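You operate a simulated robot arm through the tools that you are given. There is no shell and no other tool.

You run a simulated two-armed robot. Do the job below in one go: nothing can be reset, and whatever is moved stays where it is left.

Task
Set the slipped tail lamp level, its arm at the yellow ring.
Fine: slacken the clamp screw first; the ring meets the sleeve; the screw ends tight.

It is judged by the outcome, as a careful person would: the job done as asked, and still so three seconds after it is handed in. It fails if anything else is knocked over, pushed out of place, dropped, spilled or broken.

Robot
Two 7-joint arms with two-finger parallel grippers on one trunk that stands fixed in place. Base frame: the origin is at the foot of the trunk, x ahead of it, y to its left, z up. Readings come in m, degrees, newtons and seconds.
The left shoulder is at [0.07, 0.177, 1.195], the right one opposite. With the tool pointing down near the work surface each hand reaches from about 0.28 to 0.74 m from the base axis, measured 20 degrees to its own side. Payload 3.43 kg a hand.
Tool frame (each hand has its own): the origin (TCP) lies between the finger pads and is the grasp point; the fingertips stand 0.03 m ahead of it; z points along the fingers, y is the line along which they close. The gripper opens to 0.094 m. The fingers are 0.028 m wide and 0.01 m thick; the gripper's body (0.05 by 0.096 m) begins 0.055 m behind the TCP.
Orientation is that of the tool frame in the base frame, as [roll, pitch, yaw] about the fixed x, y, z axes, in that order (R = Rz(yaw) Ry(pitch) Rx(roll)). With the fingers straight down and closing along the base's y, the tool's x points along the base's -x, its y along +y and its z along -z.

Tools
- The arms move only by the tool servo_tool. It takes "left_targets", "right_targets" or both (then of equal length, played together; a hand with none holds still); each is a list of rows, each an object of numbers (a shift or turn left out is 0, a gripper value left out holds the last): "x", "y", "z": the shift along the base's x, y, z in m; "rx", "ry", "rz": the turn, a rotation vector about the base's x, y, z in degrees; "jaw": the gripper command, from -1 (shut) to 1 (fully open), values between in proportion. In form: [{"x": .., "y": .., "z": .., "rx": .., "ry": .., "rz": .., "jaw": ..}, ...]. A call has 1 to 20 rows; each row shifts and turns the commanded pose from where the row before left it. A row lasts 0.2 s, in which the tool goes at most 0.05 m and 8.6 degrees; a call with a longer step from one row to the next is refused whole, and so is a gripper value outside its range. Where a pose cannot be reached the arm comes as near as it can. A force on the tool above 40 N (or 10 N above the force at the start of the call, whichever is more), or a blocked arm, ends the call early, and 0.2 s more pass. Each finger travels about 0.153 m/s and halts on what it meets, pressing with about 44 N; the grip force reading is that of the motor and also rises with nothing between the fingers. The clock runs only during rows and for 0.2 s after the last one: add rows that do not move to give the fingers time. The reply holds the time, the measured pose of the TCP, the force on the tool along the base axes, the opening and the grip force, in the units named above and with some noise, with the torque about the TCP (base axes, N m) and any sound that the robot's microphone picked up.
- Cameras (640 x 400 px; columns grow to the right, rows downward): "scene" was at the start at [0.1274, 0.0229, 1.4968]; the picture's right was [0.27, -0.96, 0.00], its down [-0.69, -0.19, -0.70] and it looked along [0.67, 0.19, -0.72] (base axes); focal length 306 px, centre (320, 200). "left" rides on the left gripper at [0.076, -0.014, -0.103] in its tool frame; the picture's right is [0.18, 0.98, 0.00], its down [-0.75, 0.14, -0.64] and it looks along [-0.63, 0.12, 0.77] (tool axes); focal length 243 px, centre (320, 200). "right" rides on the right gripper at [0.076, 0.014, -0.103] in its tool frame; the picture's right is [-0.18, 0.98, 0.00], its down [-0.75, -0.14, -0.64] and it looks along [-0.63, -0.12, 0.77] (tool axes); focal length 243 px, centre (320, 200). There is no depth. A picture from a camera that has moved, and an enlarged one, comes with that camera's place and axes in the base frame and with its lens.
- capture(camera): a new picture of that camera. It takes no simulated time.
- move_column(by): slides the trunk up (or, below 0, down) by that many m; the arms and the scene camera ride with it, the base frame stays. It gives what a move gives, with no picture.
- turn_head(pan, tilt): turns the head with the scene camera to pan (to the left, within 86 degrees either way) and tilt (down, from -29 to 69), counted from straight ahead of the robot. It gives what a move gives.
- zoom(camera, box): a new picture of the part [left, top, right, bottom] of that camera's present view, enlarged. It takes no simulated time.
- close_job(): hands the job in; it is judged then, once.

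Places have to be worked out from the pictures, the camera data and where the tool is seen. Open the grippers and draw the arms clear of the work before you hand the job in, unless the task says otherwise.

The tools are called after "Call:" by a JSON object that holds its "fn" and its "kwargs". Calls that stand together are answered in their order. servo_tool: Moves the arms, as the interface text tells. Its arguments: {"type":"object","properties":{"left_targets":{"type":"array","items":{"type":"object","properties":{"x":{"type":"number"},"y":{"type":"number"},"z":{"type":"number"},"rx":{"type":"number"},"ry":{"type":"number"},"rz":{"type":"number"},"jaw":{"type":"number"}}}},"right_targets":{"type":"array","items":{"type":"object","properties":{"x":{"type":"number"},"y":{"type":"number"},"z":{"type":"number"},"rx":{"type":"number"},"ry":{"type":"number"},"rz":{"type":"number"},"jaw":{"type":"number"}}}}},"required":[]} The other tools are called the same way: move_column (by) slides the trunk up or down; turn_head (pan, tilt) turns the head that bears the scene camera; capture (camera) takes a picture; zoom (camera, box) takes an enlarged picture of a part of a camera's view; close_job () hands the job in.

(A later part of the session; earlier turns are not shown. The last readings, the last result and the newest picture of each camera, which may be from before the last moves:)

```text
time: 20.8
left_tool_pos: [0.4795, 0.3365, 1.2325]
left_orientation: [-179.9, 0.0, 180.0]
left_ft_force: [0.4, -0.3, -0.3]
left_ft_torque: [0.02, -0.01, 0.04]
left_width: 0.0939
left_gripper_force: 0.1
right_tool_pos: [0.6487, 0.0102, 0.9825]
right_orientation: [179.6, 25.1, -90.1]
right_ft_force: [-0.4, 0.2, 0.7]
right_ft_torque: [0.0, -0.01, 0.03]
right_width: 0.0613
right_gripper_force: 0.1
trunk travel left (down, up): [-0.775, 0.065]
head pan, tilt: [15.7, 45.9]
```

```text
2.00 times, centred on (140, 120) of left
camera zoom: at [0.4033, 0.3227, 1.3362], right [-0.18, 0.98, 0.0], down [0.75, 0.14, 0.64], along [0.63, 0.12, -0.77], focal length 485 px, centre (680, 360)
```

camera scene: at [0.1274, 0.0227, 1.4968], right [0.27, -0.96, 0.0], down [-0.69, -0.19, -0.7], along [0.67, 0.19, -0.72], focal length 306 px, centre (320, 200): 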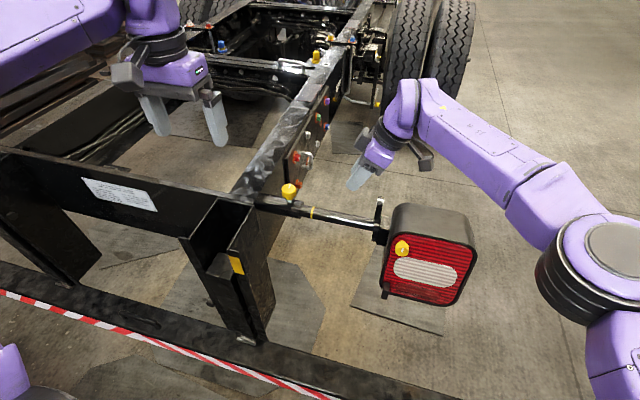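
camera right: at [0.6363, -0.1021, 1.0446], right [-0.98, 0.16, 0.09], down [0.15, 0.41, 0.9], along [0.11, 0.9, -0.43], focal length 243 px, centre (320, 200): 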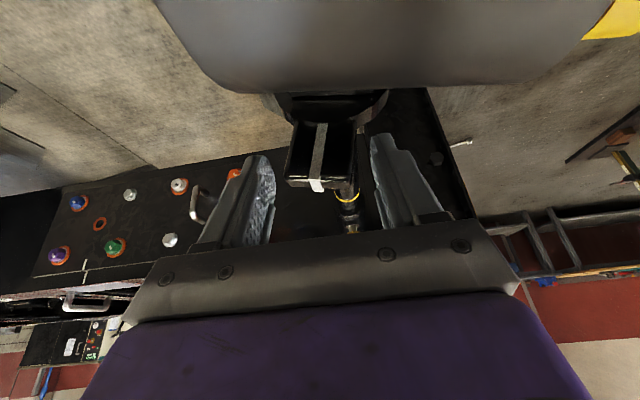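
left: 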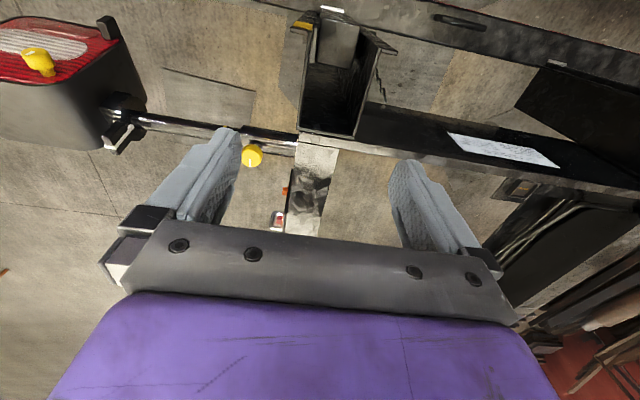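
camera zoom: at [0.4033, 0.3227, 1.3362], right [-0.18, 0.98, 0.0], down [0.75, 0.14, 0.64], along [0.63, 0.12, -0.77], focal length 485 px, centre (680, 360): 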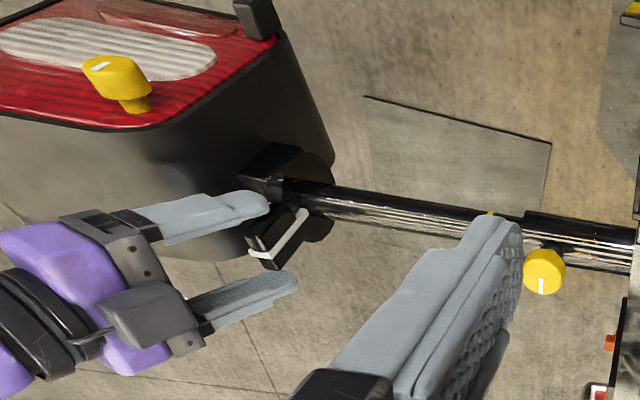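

The right jaws now straddle the lug with no contact force. The knob triangulates from three views to about (0.637, 0.246, 0.955), with a vertical axis and a cap about 36 mm across. I'll bring the left hand over it at safe height with the jaw narrowed to about 6 cm.

Call:
{"fn": "servo_tool", "kwargs": {"left_targets": [{"x": 0.03, "y": -0.018, "jaw": 0.28}, {"x": 0.032, "y": -0.018}, {"x": 0.032, "y": -0.018}, {"x": 0.032, "y": -0.018, "z": -0.02}, {"x": 0.031, "y": -0.018, "z": -0.03}, {"z": -0.04}, {"z": -0.04}, {"z": -0.03}, {}]}}

Call:
{"fn": "capture", "kwargs": {"camera": "left"}}

Call:
{"fn": "capture", "kwargs": {"camera": "scene"}}

```text
time: 22.8
left_tool_pos: [0.6357, 0.2475, 1.0724]
left_orientation: [-180.0, 0.0, 179.9]
left_ft_force: [-0.4, -0.2, 0.7]
left_ft_torque: [-0.04, 0.01, 0.0]
left_width: 0.0605
left_gripper_force: 0.0
right_tool_pos: [0.6495, 0.0107, 0.9841]
right_orientation: [179.5, 25.0, -90.2]
right_ft_force: [0.4, 0.0, 0.2]
right_ft_torque: [-0.01, -0.01, -0.03]
right_width: 0.0608
right_gripper_force: 0.0
trunk travel left (down, up): [-0.775, 0.065]
head pan, tilt: [15.7, 45.9]
```

```text
taken
camera left: at [0.5596, 0.2329, 1.1758], right [-0.18, 0.98, 0.0], down [0.75, 0.14, 0.64], along [0.63, 0.12, -0.77], focal length 243 px, centre (320, 200)
```

left: 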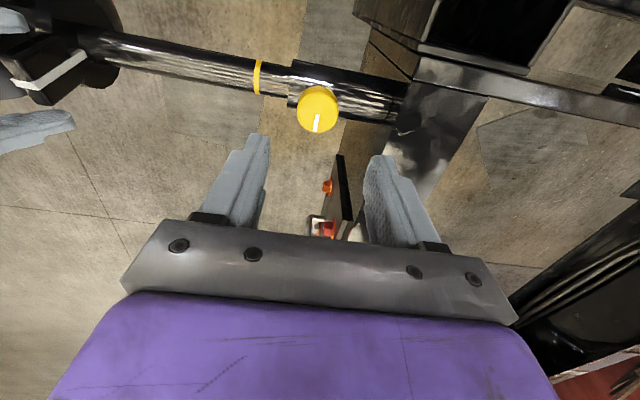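

```text
taken
camera scene: at [0.1266, 0.0232, 1.4968], right [0.27, -0.96, 0.0], down [-0.69, -0.19, -0.7], along [0.67, 0.19, -0.72], focal length 306 px, centre (320, 200)
```

scene: 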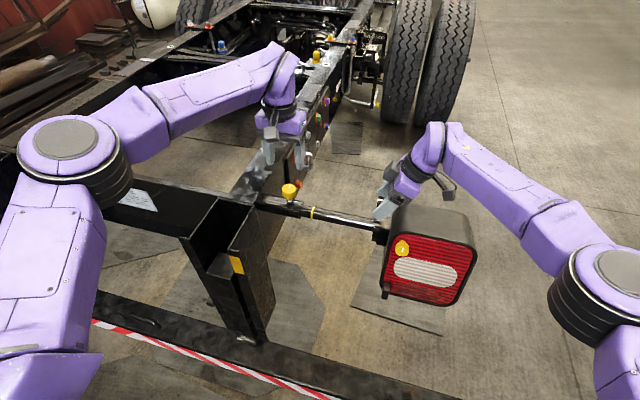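

Call:
{"fn": "zoom", "kwargs": {"camera": "left", "box": [230, 40, 430, 165]}}

Call:
{"fn": "zoom", "kwargs": {"camera": "scene", "box": [230, 120, 350, 240]}}

```text
3.20 times, centred on (330, 102) of left
camera zoom: at [0.5596, 0.2329, 1.1758], right [-0.18, 0.98, 0.0], down [0.75, 0.14, 0.64], along [0.63, 0.12, -0.77], focal length 776 px, centre (288, 512)
```

zoom: 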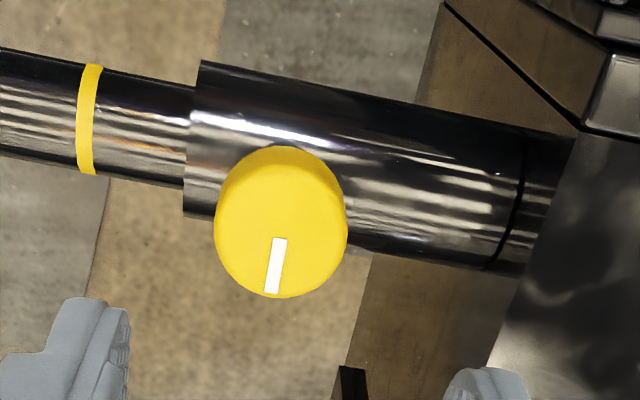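

```text
3.33 times, centred on (290, 180) of scene
camera zoom: at [0.1266, 0.0232, 1.4968], right [0.27, -0.96, 0.0], down [-0.69, -0.19, -0.7], along [0.67, 0.19, -0.72], focal length 1022 px, centre (420, 267)
```

zoom: 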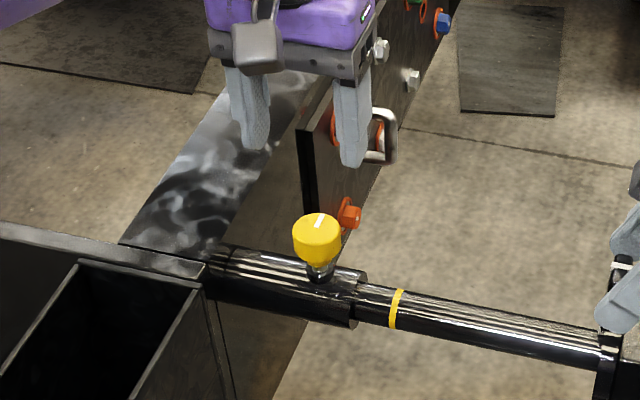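

Knob centre refined to (0.635, 0.2455), sleeve mouth y≈0.216 and ring y≈0.184. I'll pre-rotate the left hand clockwise in the air so there's room for a long counter-clockwise loosening turn, and see how far the wrist allows.

Call:
{"fn": "servo_tool", "kwargs": {"left_targets": [{"rz": -8.5, "y": -0.002}, {"rz": -8.5}, {"rz": -8.5}, {"rz": -8.5}, {"rz": -8.5}, {"rz": -8.5}, {"rz": -8.5}, {"rz": -8.5}, {"rz": -8.5}, {"rz": -8.5}, {}]}}

```text
time: 25.2
left_tool_pos: [0.6362, 0.2453, 1.074]
left_orientation: [-180.0, 0.0, 95.0]
left_ft_force: [0.3, -0.6, 0.6]
left_ft_torque: [-0.01, 0.02, 0.0]
left_width: 0.0601
left_gripper_force: 0.0
right_tool_pos: [0.6497, 0.0104, 0.9828]
right_orientation: [179.5, 25.1, -90.2]
right_ft_force: [0.9, -0.2, 0.2]
right_ft_torque: [-0.01, 0.0, -0.04]
right_width: 0.0611
right_gripper_force: 0.1
trunk travel left (down, up): [-0.775, 0.065]
head pan, tilt: [15.7, 45.9]
```

The wrist turns a full 85° clockwise without limit. Lowering onto the knob with the fingers open, then closing on it.

Call:
{"fn": "servo_tool", "kwargs": {"left_targets": [{"x": -0.001, "z": -0.04}, {"z": -0.04}, {"z": -0.028}, {}]}}

Call:
{"fn": "capture", "kwargs": {"camera": "left"}}

Call:
{"fn": "zoom", "kwargs": {"camera": "scene", "box": [230, 120, 350, 240]}}

```text
time: 26.2
left_tool_pos: [0.6346, 0.2457, 0.9645]
left_orientation: [-180.0, -0.1, 95.1]
left_ft_force: [0.1, 0.7, 0.7]
left_ft_torque: [0.0, 0.01, 0.04]
left_width: 0.0601
left_gripper_force: 0.0
right_tool_pos: [0.6484, 0.0095, 0.9832]
right_orientation: [179.5, 25.1, -90.2]
right_ft_force: [-0.2, 0.1, 0.4]
right_ft_torque: [0.03, 0.0, -0.01]
right_width: 0.0611
right_gripper_force: 0.1
trunk travel left (down, up): [-0.775, 0.065]
head pan, tilt: [15.7, 45.9]
```

```text
taken
camera left: at [0.6146, 0.3208, 1.0673], right [0.96, 0.27, 0.0], down [0.21, -0.74, 0.64], along [0.17, -0.62, -0.77], focal length 243 px, centre (320, 200)
```

left: 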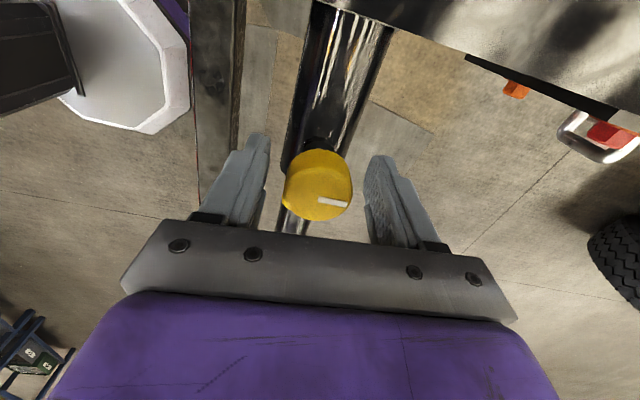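

```text
3.33 times, centred on (290, 180) of scene
camera zoom: at [0.1273, 0.0229, 1.4968], right [0.27, -0.96, 0.0], down [-0.69, -0.19, -0.7], along [0.67, 0.19, -0.72], focal length 1022 px, centre (420, 267)
```

zoom: 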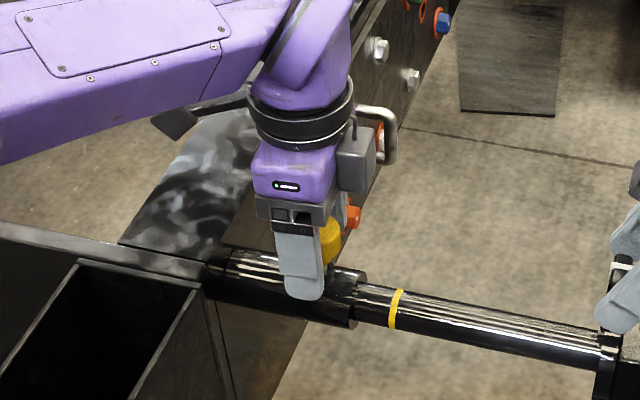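

Well centred: the knob sits midway between the pads. Closing on it.

Call:
{"fn": "servo_tool", "kwargs": {"left_targets": [{"jaw": -1}, {}, {}]}}

```text
time: 27.0
left_tool_pos: [0.6341, 0.2467, 0.9648]
left_orientation: [-179.8, 0.1, 95.0]
left_ft_force: [-5.8, -1.2, -4.7]
left_ft_torque: [-0.35, -0.41, 0.01]
left_width: 0.0355
left_gripper_force: 44.3
right_tool_pos: [0.6494, 0.0109, 0.9837]
right_orientation: [179.5, 25.1, -90.1]
right_ft_force: [-1.0, 0.4, 0.3]
right_ft_torque: [-0.02, 0.01, 0.0]
right_width: 0.0613
right_gripper_force: 0.0
trunk travel left (down, up): [-0.775, 0.065]
head pan, tilt: [15.7, 45.9]
```

Gripped at 35.5 mm with 44 N. Turning counter-clockwise a little and watching the torque and the knob's white mark.

Call:
{"fn": "servo_tool", "kwargs": {"left_targets": [{"rz": 8.0}, {"rz": 8.0}, {"rz": 8.0}, {}]}}

Call:
{"fn": "capture", "kwargs": {"camera": "left"}}

Call:
{"fn": "capture", "kwargs": {"camera": "right"}}

```text
time: 28.0
left_tool_pos: [0.6341, 0.2465, 0.9651]
left_orientation: [-179.9, 0.0, 119.1]
left_ft_force: [-12.3, -1.9, -13.8]
left_ft_torque: [-0.5, -0.96, 0.0]
left_width: 0.0357
left_gripper_force: 45.4
right_tool_pos: [0.6496, 0.0118, 0.9846]
right_orientation: [179.5, 25.0, -90.1]
right_ft_force: [-0.7, -0.5, 0.4]
right_ft_torque: [-0.01, -0.01, -0.02]
right_width: 0.0611
right_gripper_force: 0.1
trunk travel left (down, up): [-0.775, 0.065]
head pan, tilt: [15.7, 45.9]
```

```text
taken
camera left: at [0.5851, 0.3055, 1.0674], right [0.77, 0.64, 0.0], down [0.49, -0.59, 0.64], along [0.41, -0.49, -0.77], focal length 243 px, centre (320, 200)
```

left: 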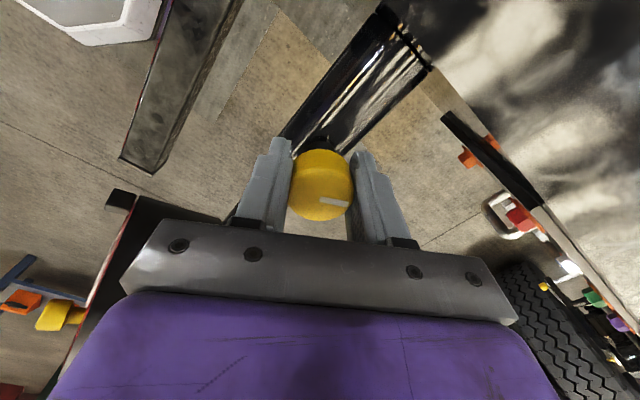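

```text
taken
camera right: at [0.6358, -0.1013, 1.0452], right [-0.98, 0.16, 0.09], down [0.15, 0.41, 0.9], along [0.11, 0.9, -0.43], focal length 243 px, centre (320, 200)
```

right: 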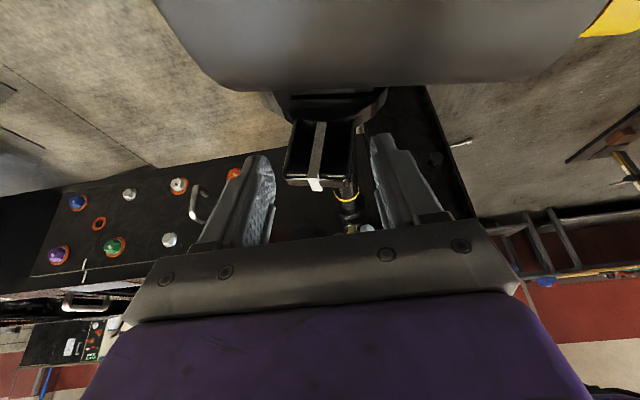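

The knob turns with the hand (the white mark stays fixed between the fingers) with almost no torque, and the lug hasn't moved. I'll ease the 1 mm side-load and keep unscrewing.

Call:
{"fn": "servo_tool", "kwargs": {"left_targets": [{"rz": 8.0, "x": -0.001, "z": -0.001}, {"rz": 8.0}, {"rz": 8.0}, {"rz": 8.0}, {"rz": 8.0}, {"rz": 8.0}, {}]}}

Call:
{"fn": "capture", "kwargs": {"camera": "left"}}

Call:
{"fn": "capture", "kwargs": {"camera": "right"}}

```text
time: 29.6
left_tool_pos: [0.6338, 0.2452, 0.9658]
left_orientation: [-179.9, 0.0, 167.2]
left_ft_force: [-6.5, 0.1, -3.6]
left_ft_torque: [0.49, 0.73, 0.01]
left_width: 0.0355
left_gripper_force: 44.1
right_tool_pos: [0.6493, 0.0118, 0.9833]
right_orientation: [179.5, 25.1, -90.1]
right_ft_force: [0.3, 0.3, -0.9]
right_ft_torque: [-0.01, -0.02, 0.0]
right_width: 0.0612
right_gripper_force: 0.0
trunk travel left (down, up): [-0.775, 0.065]
head pan, tilt: [15.7, 45.9]
```

```text
taken
camera left: at [0.5564, 0.2482, 1.0673], right [0.04, 1.0, 0.0], down [0.77, -0.03, 0.64], along [0.64, -0.03, -0.77], focal length 243 px, centre (320, 200)
```

left: 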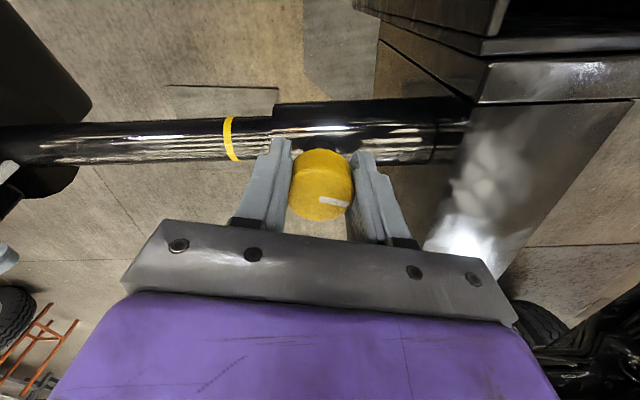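

```text
taken
camera right: at [0.636, -0.1019, 1.0452], right [-0.98, 0.16, 0.09], down [0.15, 0.41, 0.9], along [0.11, 0.9, -0.43], focal length 243 px, centre (320, 200)
```

right: 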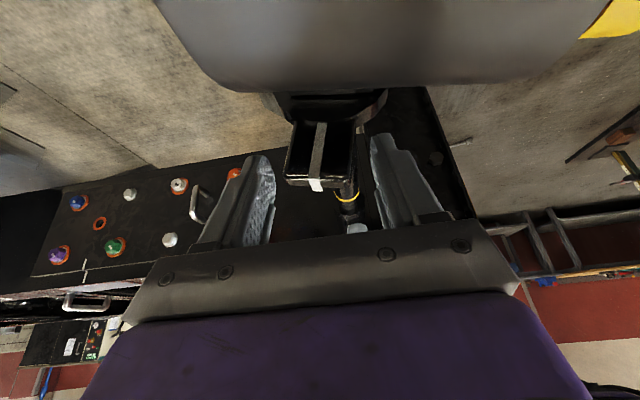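

Call:
{"fn": "servo_tool", "kwargs": {"left_targets": [{"rz": 8.0}, {"rz": 8.0}, {"rz": 8.0}, {"rz": 8.0}, {"rz": 8.0}, {"rz": 8.0}, {"rz": 8.0}, {"rz": 8.0}, {}]}}

Call:
{"fn": "capture", "kwargs": {"camera": "left"}}

Call:
{"fn": "capture", "kwargs": {"camera": "right"}}

```text
time: 30.0
left_tool_pos: [0.6346, 0.2444, 0.9645]
left_orientation: [179.6, 0.1, 173.6]
left_ft_force: [-4.4, 5.4, 0.8]
left_ft_torque: [-1.08, -0.41, 0.0]
left_width: 0.0358
left_gripper_force: 44.7
right_tool_pos: [0.648, 0.0113, 0.984]
right_orientation: [179.5, 25.0, -90.1]
right_ft_force: [0.4, -0.3, 0.5]
right_ft_torque: [0.02, 0.05, 0.03]
right_width: 0.0612
right_gripper_force: 0.0
trunk travel left (down, up): [-0.775, 0.065]
head pan, tilt: [15.7, 45.9]
stopped in row 2 (left hand): the force on the tool passed its limit at 43 N (the readings are from after the stop); the commanded pose is now the measured one
```

```text
taken
camera left: at [0.5563, 0.2386, 1.067], right [-0.07, 1.0, 0.01], down [0.76, 0.05, 0.64], along [0.64, 0.05, -0.76], focal length 243 px, centre (320, 200)
```

left: 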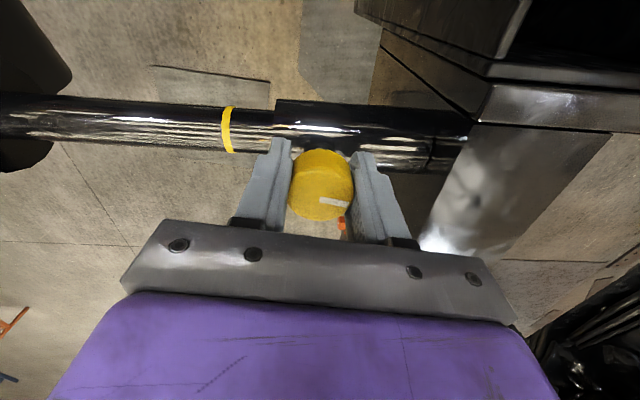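

```text
taken
camera right: at [0.6355, -0.1008, 1.0455], right [-0.98, 0.16, 0.09], down [0.15, 0.41, 0.9], along [0.11, 0.9, -0.43], focal length 243 px, centre (320, 200)
```

right: 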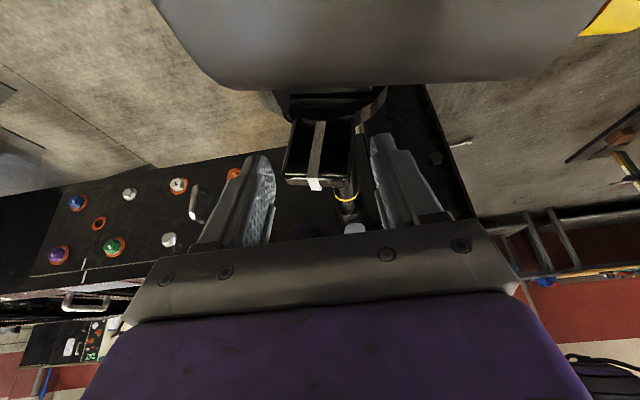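

The call stopped at a 43 N spike after about 78° of turning. I'll try one small further step to see whether the screw has met its loosening stop or the hand was just side-loaded.

Call:
{"fn": "servo_tool", "kwargs": {"left_targets": [{"rz": 4.0}, {}]}}

Call:
{"fn": "zoom", "kwargs": {"camera": "left", "box": [220, 90, 420, 240]}}

```text
time: 30.6
left_tool_pos: [0.6352, 0.2459, 0.9641]
left_orientation: [179.6, 0.1, 177.6]
left_ft_force: [-4.5, 5.2, 3.1]
left_ft_torque: [-0.79, 0.22, 0.04]
left_width: 0.0358
left_gripper_force: 45.5
right_tool_pos: [0.6477, 0.0107, 0.9836]
right_orientation: [179.5, 25.0, -89.9]
right_ft_force: [0.0, -0.6, -0.3]
right_ft_torque: [0.0, 0.0, -0.02]
right_width: 0.0612
right_gripper_force: 0.1
trunk travel left (down, up): [-0.775, 0.065]
head pan, tilt: [15.7, 45.9]
```

```text
2.67 times, centred on (320, 165) of left
camera zoom: at [0.5569, 0.2332, 1.0669], right [-0.14, 0.99, 0.01], down [0.76, 0.1, 0.64], along [0.64, 0.1, -0.76], focal length 647 px, centre (320, 293)
```

zoom: 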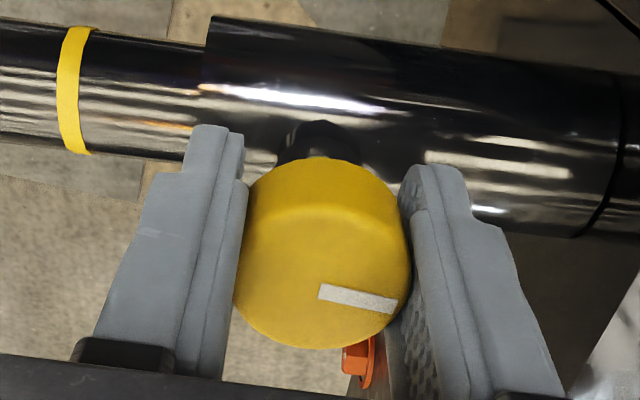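

It still turns freely, so that spike was just side-load. Continuing counter-clockwise in gentler steps.

Call:
{"fn": "servo_tool", "kwargs": {"left_targets": [{"rz": 4.0}, {"rz": 4.0}, {"rz": 4.0}, {"rz": 4.0}, {"rz": 4.0}, {"rz": 4.0}, {"rz": 4.0}, {"rz": 4.0}, {}]}}

Call:
{"fn": "capture", "kwargs": {"camera": "left"}}

Call:
{"fn": "capture", "kwargs": {"camera": "right"}}

```text
time: 32.6
left_tool_pos: [0.6337, 0.2448, 0.9645]
left_orientation: [178.9, -0.8, -150.8]
left_ft_force: [-10.7, -12.1, -35.2]
left_ft_torque: [-0.86, -0.25, 0.0]
left_width: 0.0359
left_gripper_force: 45.1
left hand out of reach, approached as far as the arm can: row 8
right_tool_pos: [0.6524, 0.0117, 0.9811]
right_orientation: [179.3, 25.1, -90.3]
right_ft_force: [-0.2, -0.3, 0.1]
right_ft_torque: [0.01, 0.01, -0.01]
right_width: 0.061
right_gripper_force: 0.1
trunk travel left (down, up): [-0.775, 0.065]
head pan, tilt: [15.7, 45.9]
```

```text
taken
camera left: at [0.577, 0.1939, 1.0686], right [-0.64, 0.77, 0.02], down [0.6, 0.48, 0.63], along [0.48, 0.42, -0.77], focal length 243 px, centre (320, 200)
```

left: 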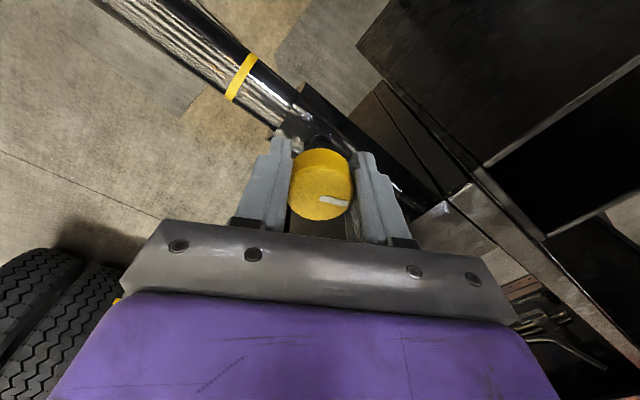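

```text
taken
camera right: at [0.6391, -0.1021, 1.0424], right [-0.98, 0.16, 0.09], down [0.15, 0.41, 0.9], along [0.11, 0.9, -0.43], focal length 243 px, centre (320, 200)
```

right: 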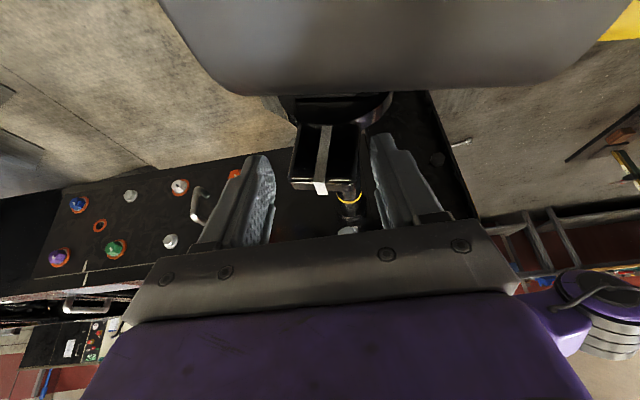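

The wrist limit came at 114° of loosening. I'll release, rise slightly, swing the hand back clockwise, and take a second bite so the clamp is truly slack.

Call:
{"fn": "servo_tool", "kwargs": {"left_targets": [{"jaw": 0.28}, {}, {"z": 0.012}, {"rz": -8.5}, {"rz": -8.5}, {"rz": -8.5}, {"rz": -8.5}, {"rz": -8.5}, {"rz": -8.5}, {"rz": -8.5}, {"rz": -8.5}, {"rz": -8.5}, {"rz": -8.5}, {"rz": -8.5}, {"rz": -8.5}, {"rz": -8.5}, {}]}}

Call:
{"fn": "capture", "kwargs": {"camera": "left"}}

Call:
{"fn": "capture", "kwargs": {"camera": "right"}}

```text
time: 36.2
left_tool_pos: [0.6333, 0.2469, 0.983]
left_orientation: [179.5, 0.1, 98.9]
left_ft_force: [0.2, 0.2, -0.3]
left_ft_torque: [0.0, 0.0, 0.05]
left_width: 0.0602
left_gripper_force: 0.0
right_tool_pos: [0.6493, 0.0114, 0.9839]
right_orientation: [179.4, 25.1, -90.1]
right_ft_force: [0.7, -0.8, 0.4]
right_ft_torque: [0.02, -0.02, 0.02]
right_width: 0.061
right_gripper_force: 0.0
trunk travel left (down, up): [-0.775, 0.065]
head pan, tilt: [15.7, 45.9]
```

```text
taken
camera left: at [0.6068, 0.3196, 1.0852], right [0.94, 0.33, 0.01], down [0.25, -0.72, 0.64], along [0.22, -0.61, -0.76], focal length 243 px, centre (320, 200)
```

left: 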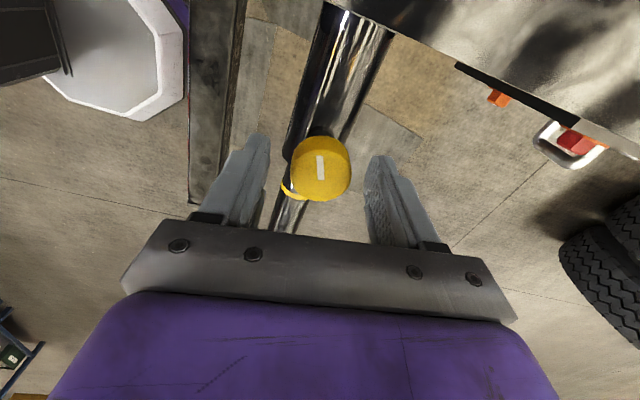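

```text
taken
camera right: at [0.6364, -0.1016, 1.0447], right [-0.98, 0.16, 0.09], down [0.15, 0.41, 0.9], along [0.11, 0.9, -0.43], focal length 243 px, centre (320, 200)
```

right: 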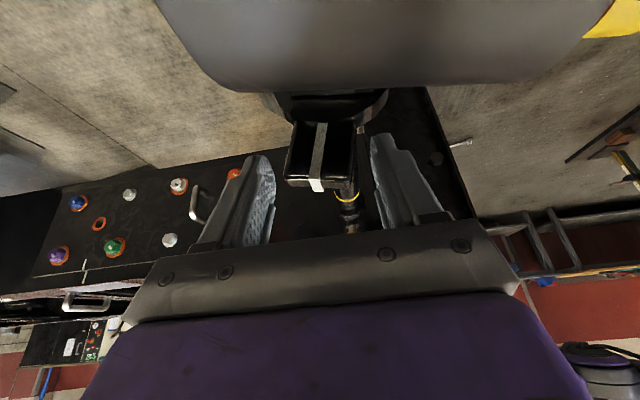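

Call:
{"fn": "servo_tool", "kwargs": {"left_targets": [{"x": 0.001, "y": -0.001, "z": -0.018}, {}, {"jaw": -1}, {}, {"rz": 6.0}, {"rz": 6.0}, {"rz": 6.0}, {"rz": 6.0}, {"rz": 6.0}, {"rz": 6.0}, {}]}}

Call:
{"fn": "capture", "kwargs": {"camera": "left"}}

Call:
{"fn": "capture", "kwargs": {"camera": "right"}}

```text
time: 38.6
left_tool_pos: [0.6338, 0.2449, 0.9644]
left_orientation: [179.6, 0.0, 135.1]
left_ft_force: [-6.4, -3.6, -9.9]
left_ft_torque: [-1.14, -0.36, -0.01]
left_width: 0.0347
left_gripper_force: 45.0
right_tool_pos: [0.6482, 0.0112, 0.9831]
right_orientation: [179.4, 25.2, -90.1]
right_ft_force: [0.1, -0.5, 0.4]
right_ft_torque: [-0.02, -0.01, -0.01]
right_width: 0.0614
right_gripper_force: 0.0
trunk travel left (down, up): [-0.775, 0.065]
head pan, tilt: [15.7, 45.9]
```

```text
taken
camera left: at [0.5699, 0.2886, 1.0667], right [0.56, 0.83, 0.01], down [0.63, -0.44, 0.64], along [0.53, -0.36, -0.77], focal length 243 px, centre (320, 200)
```

left: 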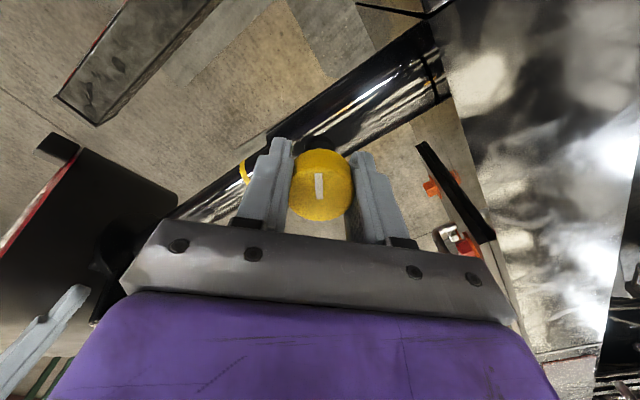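

```text
taken
camera right: at [0.6363, -0.1015, 1.0447], right [-0.98, 0.16, 0.09], down [0.15, 0.41, 0.9], along [0.11, 0.9, -0.43], focal length 243 px, centre (320, 200)
```

right: 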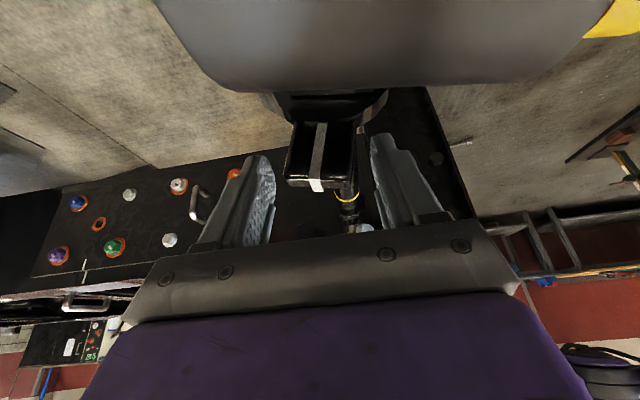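

Still turning together with the hand, about 150° so far in total. Continuing the second bite to near the wrist limit.

Call:
{"fn": "servo_tool", "kwargs": {"left_targets": [{"rz": 6.0, "z": -0.001}, {"rz": 6.0}, {"rz": 6.0}, {"rz": 6.0}, {"rz": 6.0}, {"rz": 6.0}, {"rz": 6.0}, {"rz": 6.0}, {"rz": 6.0}, {"rz": 6.0}, {}]}}

Call:
{"fn": "capture", "kwargs": {"camera": "left"}}

Call:
{"fn": "capture", "kwargs": {"camera": "right"}}

```text
time: 41.0
left_tool_pos: [0.6346, 0.2453, 0.9631]
left_orientation: [179.5, 0.1, -164.9]
left_ft_force: [-1.0, -2.2, 1.5]
left_ft_torque: [-0.68, -0.55, 0.03]
left_width: 0.0345
left_gripper_force: 44.8
right_tool_pos: [0.6495, 0.011, 0.9826]
right_orientation: [179.6, 25.1, -90.1]
right_ft_force: [-0.1, 0.1, 0.1]
right_ft_torque: [-0.04, -0.01, 0.04]
right_width: 0.0611
right_gripper_force: 0.0
trunk travel left (down, up): [-0.775, 0.065]
head pan, tilt: [15.7, 45.9]
```

```text
taken
camera left: at [0.5646, 0.2103, 1.0666], right [-0.43, 0.9, 0.01], down [0.69, 0.33, 0.64], along [0.58, 0.28, -0.77], focal length 243 px, centre (320, 200)
```

left: 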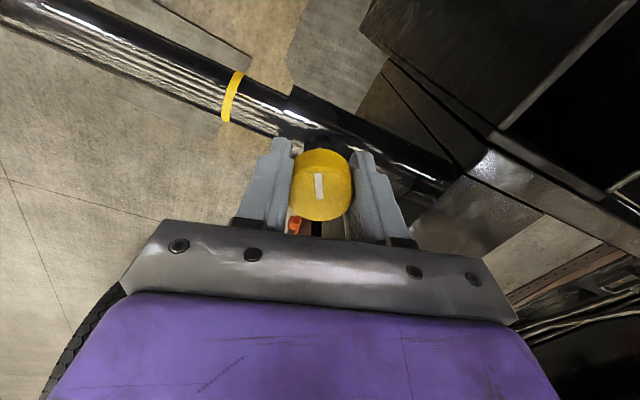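

```text
taken
camera right: at [0.6359, -0.1021, 1.0451], right [-0.98, 0.16, 0.09], down [0.15, 0.41, 0.9], along [0.11, 0.9, -0.43], focal length 243 px, centre (320, 200)
```

right: 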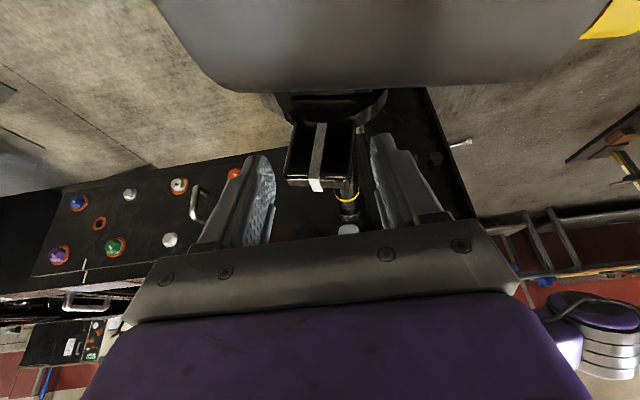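

About 210° loosened and the lug still sits by friction. Now with the jaws just wider than the lug (46 mm), I'll ease the right hand toward me in 2–3 mm steps, which should swing the lug upright if the clamp is slack, watching the force.

Call:
{"fn": "servo_tool", "kwargs": {"right_targets": [{"jaw": -0.02}, {}, {"x": -0.002}, {"x": -0.002}, {"x": -0.002}, {}]}}

Call:
{"fn": "capture", "kwargs": {"camera": "right"}}

Call:
{"fn": "zoom", "kwargs": {"camera": "scene", "box": [340, 160, 500, 320]}}

```text
time: 42.4
left_tool_pos: [0.6345, 0.2456, 0.9648]
left_orientation: [179.5, 0.2, -165.0]
left_ft_force: [-6.7, -5.1, 7.4]
left_ft_torque: [-0.68, 0.01, -0.01]
left_width: 0.0349
left_gripper_force: 44.8
right_tool_pos: [0.6424, 0.0099, 0.984]
right_orientation: [179.6, 25.1, -90.1]
right_ft_force: [12.8, 2.8, 5.3]
right_ft_torque: [0.08, -0.3, -0.08]
right_width: 0.0534
right_gripper_force: 6.6
trunk travel left (down, up): [-0.775, 0.065]
head pan, tilt: [15.7, 45.9]
```

```text
taken
camera right: at [0.6304, -0.1023, 1.0457], right [-0.98, 0.16, 0.08], down [0.15, 0.41, 0.9], along [0.11, 0.9, -0.43], focal length 243 px, centre (320, 200)
```

right: 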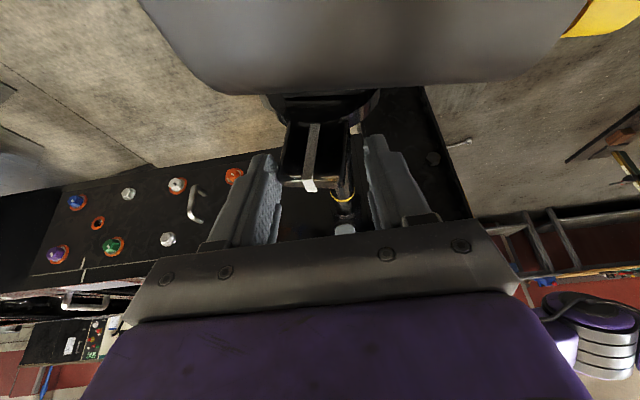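

```text
2.50 times, centred on (420, 240) of scene
camera zoom: at [0.1269, 0.022, 1.497], right [0.27, -0.96, 0.0], down [-0.69, -0.19, -0.7], along [0.67, 0.19, -0.72], focal length 766 px, centre (70, 100)
```

zoom: 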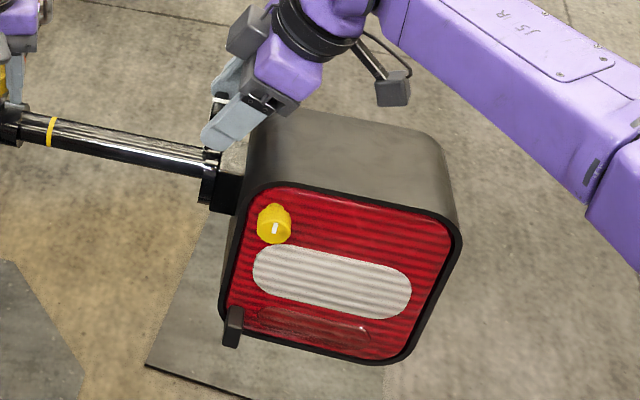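

The push met 13 N with no movement, so the clamp isn't slack yet. I'll back the right hand off so it isn't loading the lug, and check the knob's height before loosening further.

Call:
{"fn": "servo_tool", "kwargs": {"right_targets": [{"x": 0.004, "jaw": 0.3}, {"x": 0.002}, {}], "left_targets": [{"rz": 4.0}, {"rz": 4.0}, {}]}}

Call:
{"fn": "zoom", "kwargs": {"camera": "scene", "box": [250, 140, 350, 240]}}

Call:
{"fn": "zoom", "kwargs": {"camera": "left", "box": [220, 90, 420, 240]}}

```text
time: 43.2
left_tool_pos: [0.6354, 0.2444, 0.9636]
left_orientation: [179.4, 0.2, -157.0]
left_ft_force: [1.8, -3.2, 3.5]
left_ft_torque: [-0.35, -1.07, 0.05]
left_width: 0.0351
left_gripper_force: 45.0
right_tool_pos: [0.6482, 0.0093, 0.9834]
right_orientation: [179.3, 25.1, -90.1]
right_ft_force: [0.0, -1.0, -0.8]
right_ft_torque: [0.04, 0.02, 0.03]
right_width: 0.061
right_gripper_force: 0.0
trunk travel left (down, up): [-0.775, 0.065]
head pan, tilt: [15.7, 45.9]
```

```text
4.00 times, centred on (300, 190) of scene
camera zoom: at [0.1268, 0.0217, 1.4968], right [0.27, -0.96, 0.0], down [-0.69, -0.19, -0.7], along [0.67, 0.19, -0.72], focal length 1226 px, centre (400, 240)
```

zoom: 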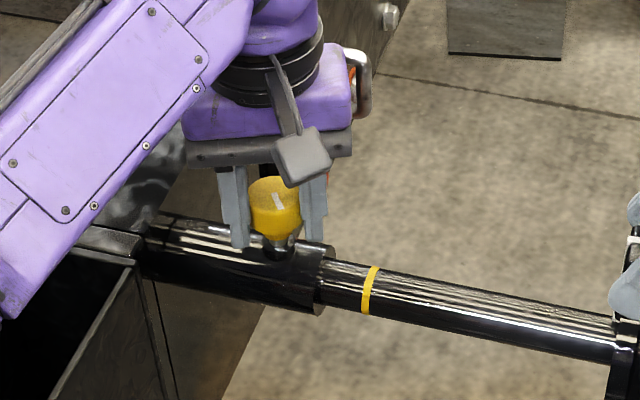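

```text
2.67 times, centred on (320, 165) of left
camera zoom: at [0.57, 0.2007, 1.0663], right [-0.55, 0.83, 0.01], down [0.64, 0.42, 0.65], along [0.53, 0.36, -0.76], focal length 647 px, centre (320, 293)
```

zoom: 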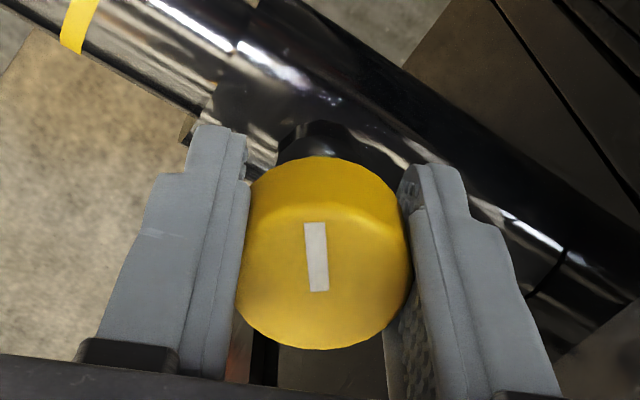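

The mark confirms 218° of counter-clockwise turn, with the knob at the same height. I'll take a third bite to slacken further.

Call:
{"fn": "servo_tool", "kwargs": {"left_targets": [{"jaw": 0.28}, {}, {"z": 0.01}, {"rz": -8.5}, {"rz": -8.5}, {"rz": -8.5}, {"rz": -8.5}, {"rz": -8.5}, {"rz": -8.5}, {"rz": -8.5}, {"rz": -8.5}, {"rz": -8.5}, {"rz": -8.5}, {"rz": -8.5}, {"rz": -8.5}, {"rz": -6.0}, {}]}}

Call:
{"fn": "capture", "kwargs": {"camera": "left"}}

Call:
{"fn": "capture", "kwargs": {"camera": "right"}}

```text
time: 46.8
left_tool_pos: [0.6348, 0.2451, 0.9736]
left_orientation: [179.5, 0.1, 94.9]
left_ft_force: [0.9, -0.2, 0.7]
left_ft_torque: [-0.01, 0.0, 0.02]
left_width: 0.0603
left_gripper_force: 0.0
right_tool_pos: [0.6495, 0.0109, 0.9841]
right_orientation: [179.4, 25.0, -90.1]
right_ft_force: [0.1, 0.3, 0.1]
right_ft_torque: [-0.01, -0.03, -0.01]
right_width: 0.0611
right_gripper_force: 0.0
trunk travel left (down, up): [-0.775, 0.065]
head pan, tilt: [15.7, 45.9]
```

```text
taken
camera left: at [0.6131, 0.3204, 1.0762], right [0.96, 0.27, 0.01], down [0.2, -0.74, 0.64], along [0.18, -0.62, -0.76], focal length 243 px, centre (320, 200)
```

left: 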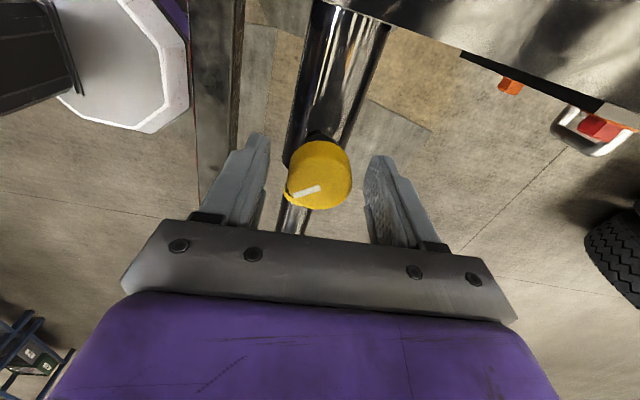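

```text
taken
camera right: at [0.6365, -0.1015, 1.0444], right [-0.98, 0.16, 0.09], down [0.15, 0.41, 0.9], along [0.11, 0.9, -0.43], focal length 243 px, centre (320, 200)
```

right: 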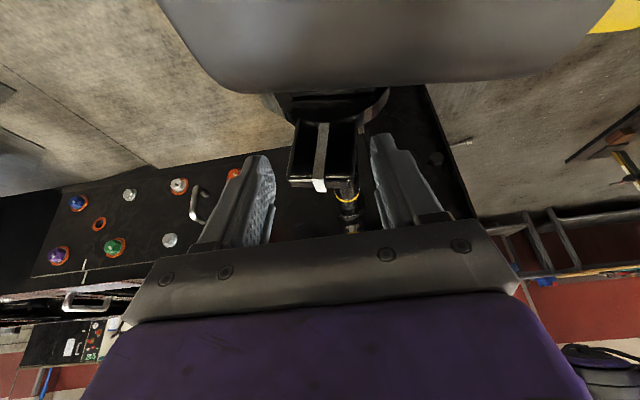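

Call:
{"fn": "servo_tool", "kwargs": {"left_targets": [{"z": -0.01}, {}, {"jaw": -1}, {}, {"rz": 6.0}, {"rz": 6.0}, {"rz": 6.0}, {"rz": 6.0}, {"rz": 6.0}, {"rz": 6.0}, {"rz": 6.0}, {"rz": 6.0}, {}]}}

Call:
{"fn": "capture", "kwargs": {"camera": "left"}}

Call:
{"fn": "capture", "kwargs": {"camera": "right"}}

```text
time: 49.6
left_tool_pos: [0.6357, 0.2447, 0.9642]
left_orientation: [179.6, 0.1, 143.0]
left_ft_force: [-4.5, 0.0, -3.7]
left_ft_torque: [-1.03, 0.05, 0.02]
left_width: 0.0357
left_gripper_force: 45.1
right_tool_pos: [0.6491, 0.011, 0.9839]
right_orientation: [179.5, 25.0, -90.1]
right_ft_force: [0.4, 0.5, 0.7]
right_ft_torque: [0.0, -0.05, 0.0]
right_width: 0.0612
right_gripper_force: 0.0
trunk travel left (down, up): [-0.775, 0.065]
head pan, tilt: [15.7, 45.9]
```

```text
taken
camera left: at [0.5643, 0.2792, 1.0658], right [0.44, 0.9, 0.01], down [0.68, -0.34, 0.64], along [0.58, -0.28, -0.77], focal length 243 px, centre (320, 200)
```

left: 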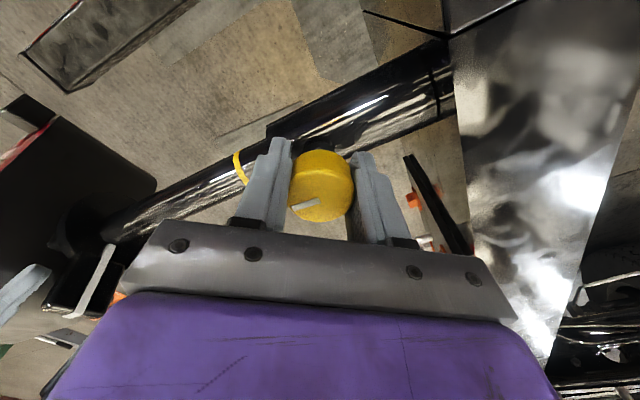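

```text
taken
camera right: at [0.6363, -0.1011, 1.0446], right [-0.98, 0.16, 0.09], down [0.15, 0.41, 0.9], along [0.11, 0.9, -0.43], focal length 243 px, centre (320, 200)
```

right: 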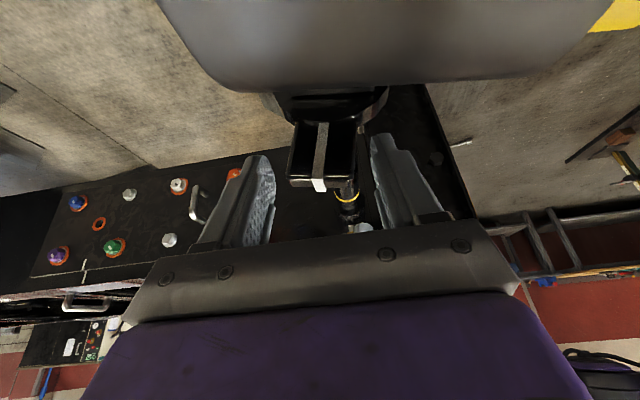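

Call:
{"fn": "servo_tool", "kwargs": {"left_targets": [{"rz": 6.0}, {"rz": 6.0}, {"rz": 6.0}, {"rz": 6.0}, {"rz": 6.0}, {"rz": 6.0}, {"rz": 6.0}, {"rz": 6.0}, {"rz": 6.0}, {}]}}

Call:
{"fn": "zoom", "kwargs": {"camera": "left", "box": [220, 90, 420, 240]}}

Call:
{"fn": "capture", "kwargs": {"camera": "right"}}

```text
time: 51.8
left_tool_pos: [0.6334, 0.2444, 0.9632]
left_orientation: [179.6, -0.1, -162.9]
left_ft_force: [-4.1, -4.7, -6.3]
left_ft_torque: [-0.5, -0.13, -0.02]
left_width: 0.0359
left_gripper_force: 45.1
right_tool_pos: [0.6486, 0.011, 0.9825]
right_orientation: [179.5, 25.2, -90.1]
right_ft_force: [-0.4, 0.2, 0.3]
right_ft_torque: [0.0, 0.0, 0.05]
right_width: 0.061
right_gripper_force: 0.0
trunk travel left (down, up): [-0.775, 0.065]
head pan, tilt: [15.7, 45.9]
```

```text
2.67 times, centred on (320, 165) of left
camera zoom: at [0.5659, 0.2078, 1.0659], right [-0.46, 0.89, 0.01], down [0.68, 0.35, 0.64], along [0.57, 0.3, -0.77], focal length 647 px, centre (320, 293)
```

zoom: 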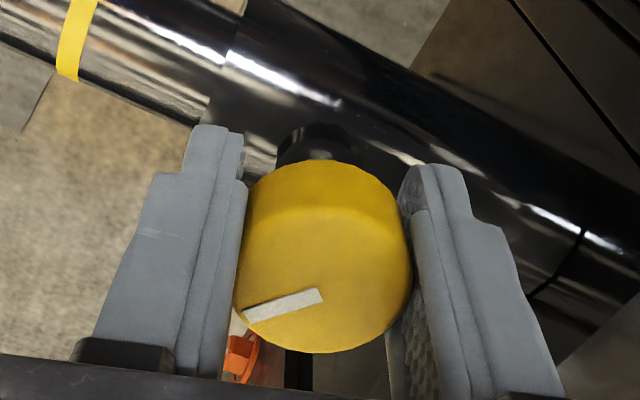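

```text
taken
camera right: at [0.6363, -0.1019, 1.0445], right [-0.98, 0.16, 0.09], down [0.15, 0.41, 0.9], along [0.11, 0.9, -0.43], focal length 243 px, centre (320, 200)
```

right: 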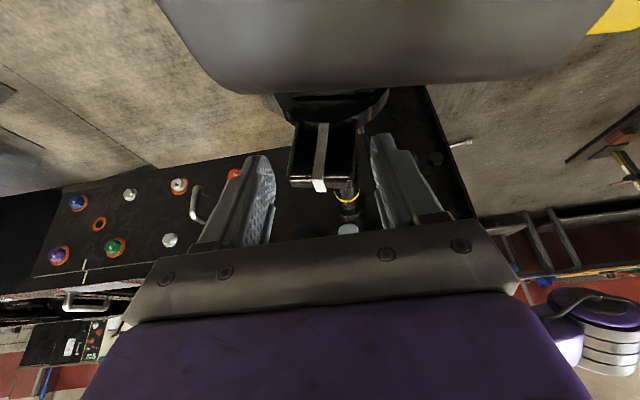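

Now about 322° loosened. Testing the lug again with the same gentle push, going a little further this time and reading force against movement.

Call:
{"fn": "servo_tool", "kwargs": {"right_targets": [{"jaw": 0.05}, {"x": -0.003}, {"x": -0.003}, {"x": -0.002}, {"x": -0.002}, {}]}}

Call:
{"fn": "capture", "kwargs": {"camera": "right"}}

```text
time: 53.2
left_tool_pos: [0.6338, 0.2447, 0.963]
left_orientation: [179.5, 0.1, -163.0]
left_ft_force: [-15.6, -8.5, -7.6]
left_ft_torque: [-0.75, 0.67, -0.01]
left_width: 0.0361
left_gripper_force: 44.5
right_tool_pos: [0.641, 0.0104, 0.9851]
right_orientation: [179.6, 25.2, -90.1]
right_ft_force: [12.7, 3.0, 5.2]
right_ft_torque: [0.12, -0.3, -0.05]
right_width: 0.0567
right_gripper_force: 7.1
trunk travel left (down, up): [-0.775, 0.065]
head pan, tilt: [15.7, 45.9]
```

```text
taken
camera right: at [0.6268, -0.1025, 1.0451], right [-0.98, 0.16, 0.08], down [0.15, 0.41, 0.9], along [0.11, 0.9, -0.43], focal length 243 px, centre (320, 200)
```

right: 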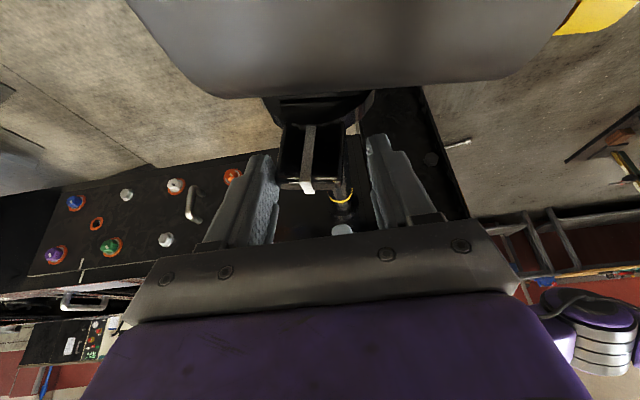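

Call:
{"fn": "zoom", "kwargs": {"camera": "right", "box": [240, 90, 400, 210]}}

Call:
{"fn": "zoom", "kwargs": {"camera": "scene", "box": [360, 185, 490, 315]}}

```text
3.33 times, centred on (320, 150) of right
camera zoom: at [0.6268, -0.1025, 1.0451], right [-0.98, 0.16, 0.08], down [0.15, 0.41, 0.9], along [0.11, 0.9, -0.43], focal length 809 px, centre (320, 367)
```

zoom: 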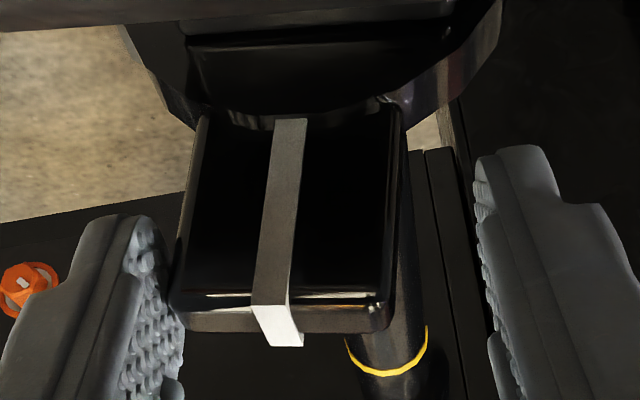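

```text
3.08 times, centred on (425, 250) of scene
camera zoom: at [0.1273, 0.0222, 1.4968], right [0.27, -0.96, 0.0], down [-0.69, -0.19, -0.7], along [0.67, 0.19, -0.72], focal length 943 px, centre (-3, 46)
```

zoom: 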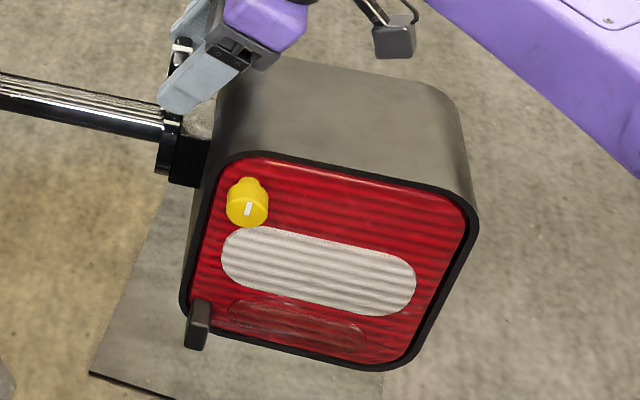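

The lug has moved: its lean is now about 9° (from 12.5°) under a steady 13 N, so it is sliding with friction. I'll continue in small steps and see whether it follows at constant force.

Call:
{"fn": "servo_tool", "kwargs": {"right_targets": [{"x": -0.002, "jaw": -0.05}, {"x": -0.002}, {"x": -0.001}, {}]}}

Call:
{"fn": "zoom", "kwargs": {"camera": "right", "box": [240, 90, 400, 210]}}

Call:
{"fn": "zoom", "kwargs": {"camera": "scene", "box": [360, 185, 490, 315]}}

```text
time: 54.2
left_tool_pos: [0.6338, 0.2449, 0.9627]
left_orientation: [179.4, 0.0, -163.1]
left_ft_force: [-19.1, -5.7, -10.0]
left_ft_torque: [-0.77, 0.65, -0.01]
left_width: 0.036
left_gripper_force: 44.8
right_tool_pos: [0.6348, 0.0099, 0.983]
right_orientation: [179.4, 25.1, -90.0]
right_ft_force: [11.4, -3.8, 4.5]
right_ft_torque: [-0.03, -0.23, -0.2]
right_width: 0.0513
right_gripper_force: 6.2
trunk travel left (down, up): [-0.775, 0.065]
head pan, tilt: [15.7, 45.9]
```

```text
3.33 times, centred on (320, 150) of right
camera zoom: at [0.6212, -0.1027, 1.0445], right [-0.98, 0.16, 0.09], down [0.15, 0.41, 0.9], along [0.11, 0.9, -0.43], focal length 809 px, centre (320, 367)
```

zoom: 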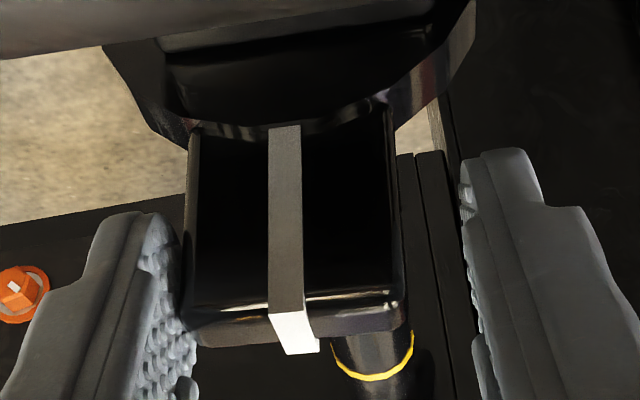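

```text
3.08 times, centred on (425, 250) of scene
camera zoom: at [0.1271, 0.0217, 1.4967], right [0.27, -0.96, 0.0], down [-0.69, -0.19, -0.7], along [0.67, 0.19, -0.72], focal length 943 px, centre (-3, 46)
```

zoom: 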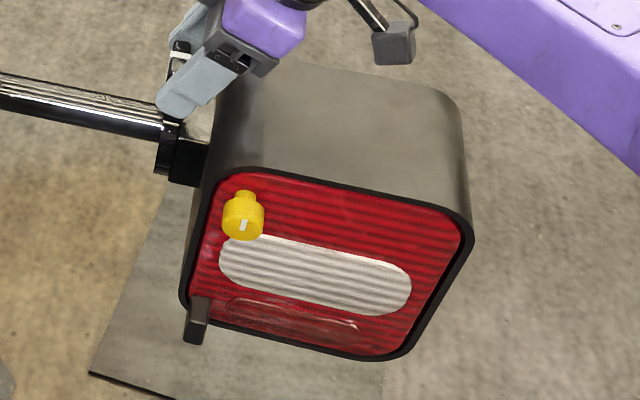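

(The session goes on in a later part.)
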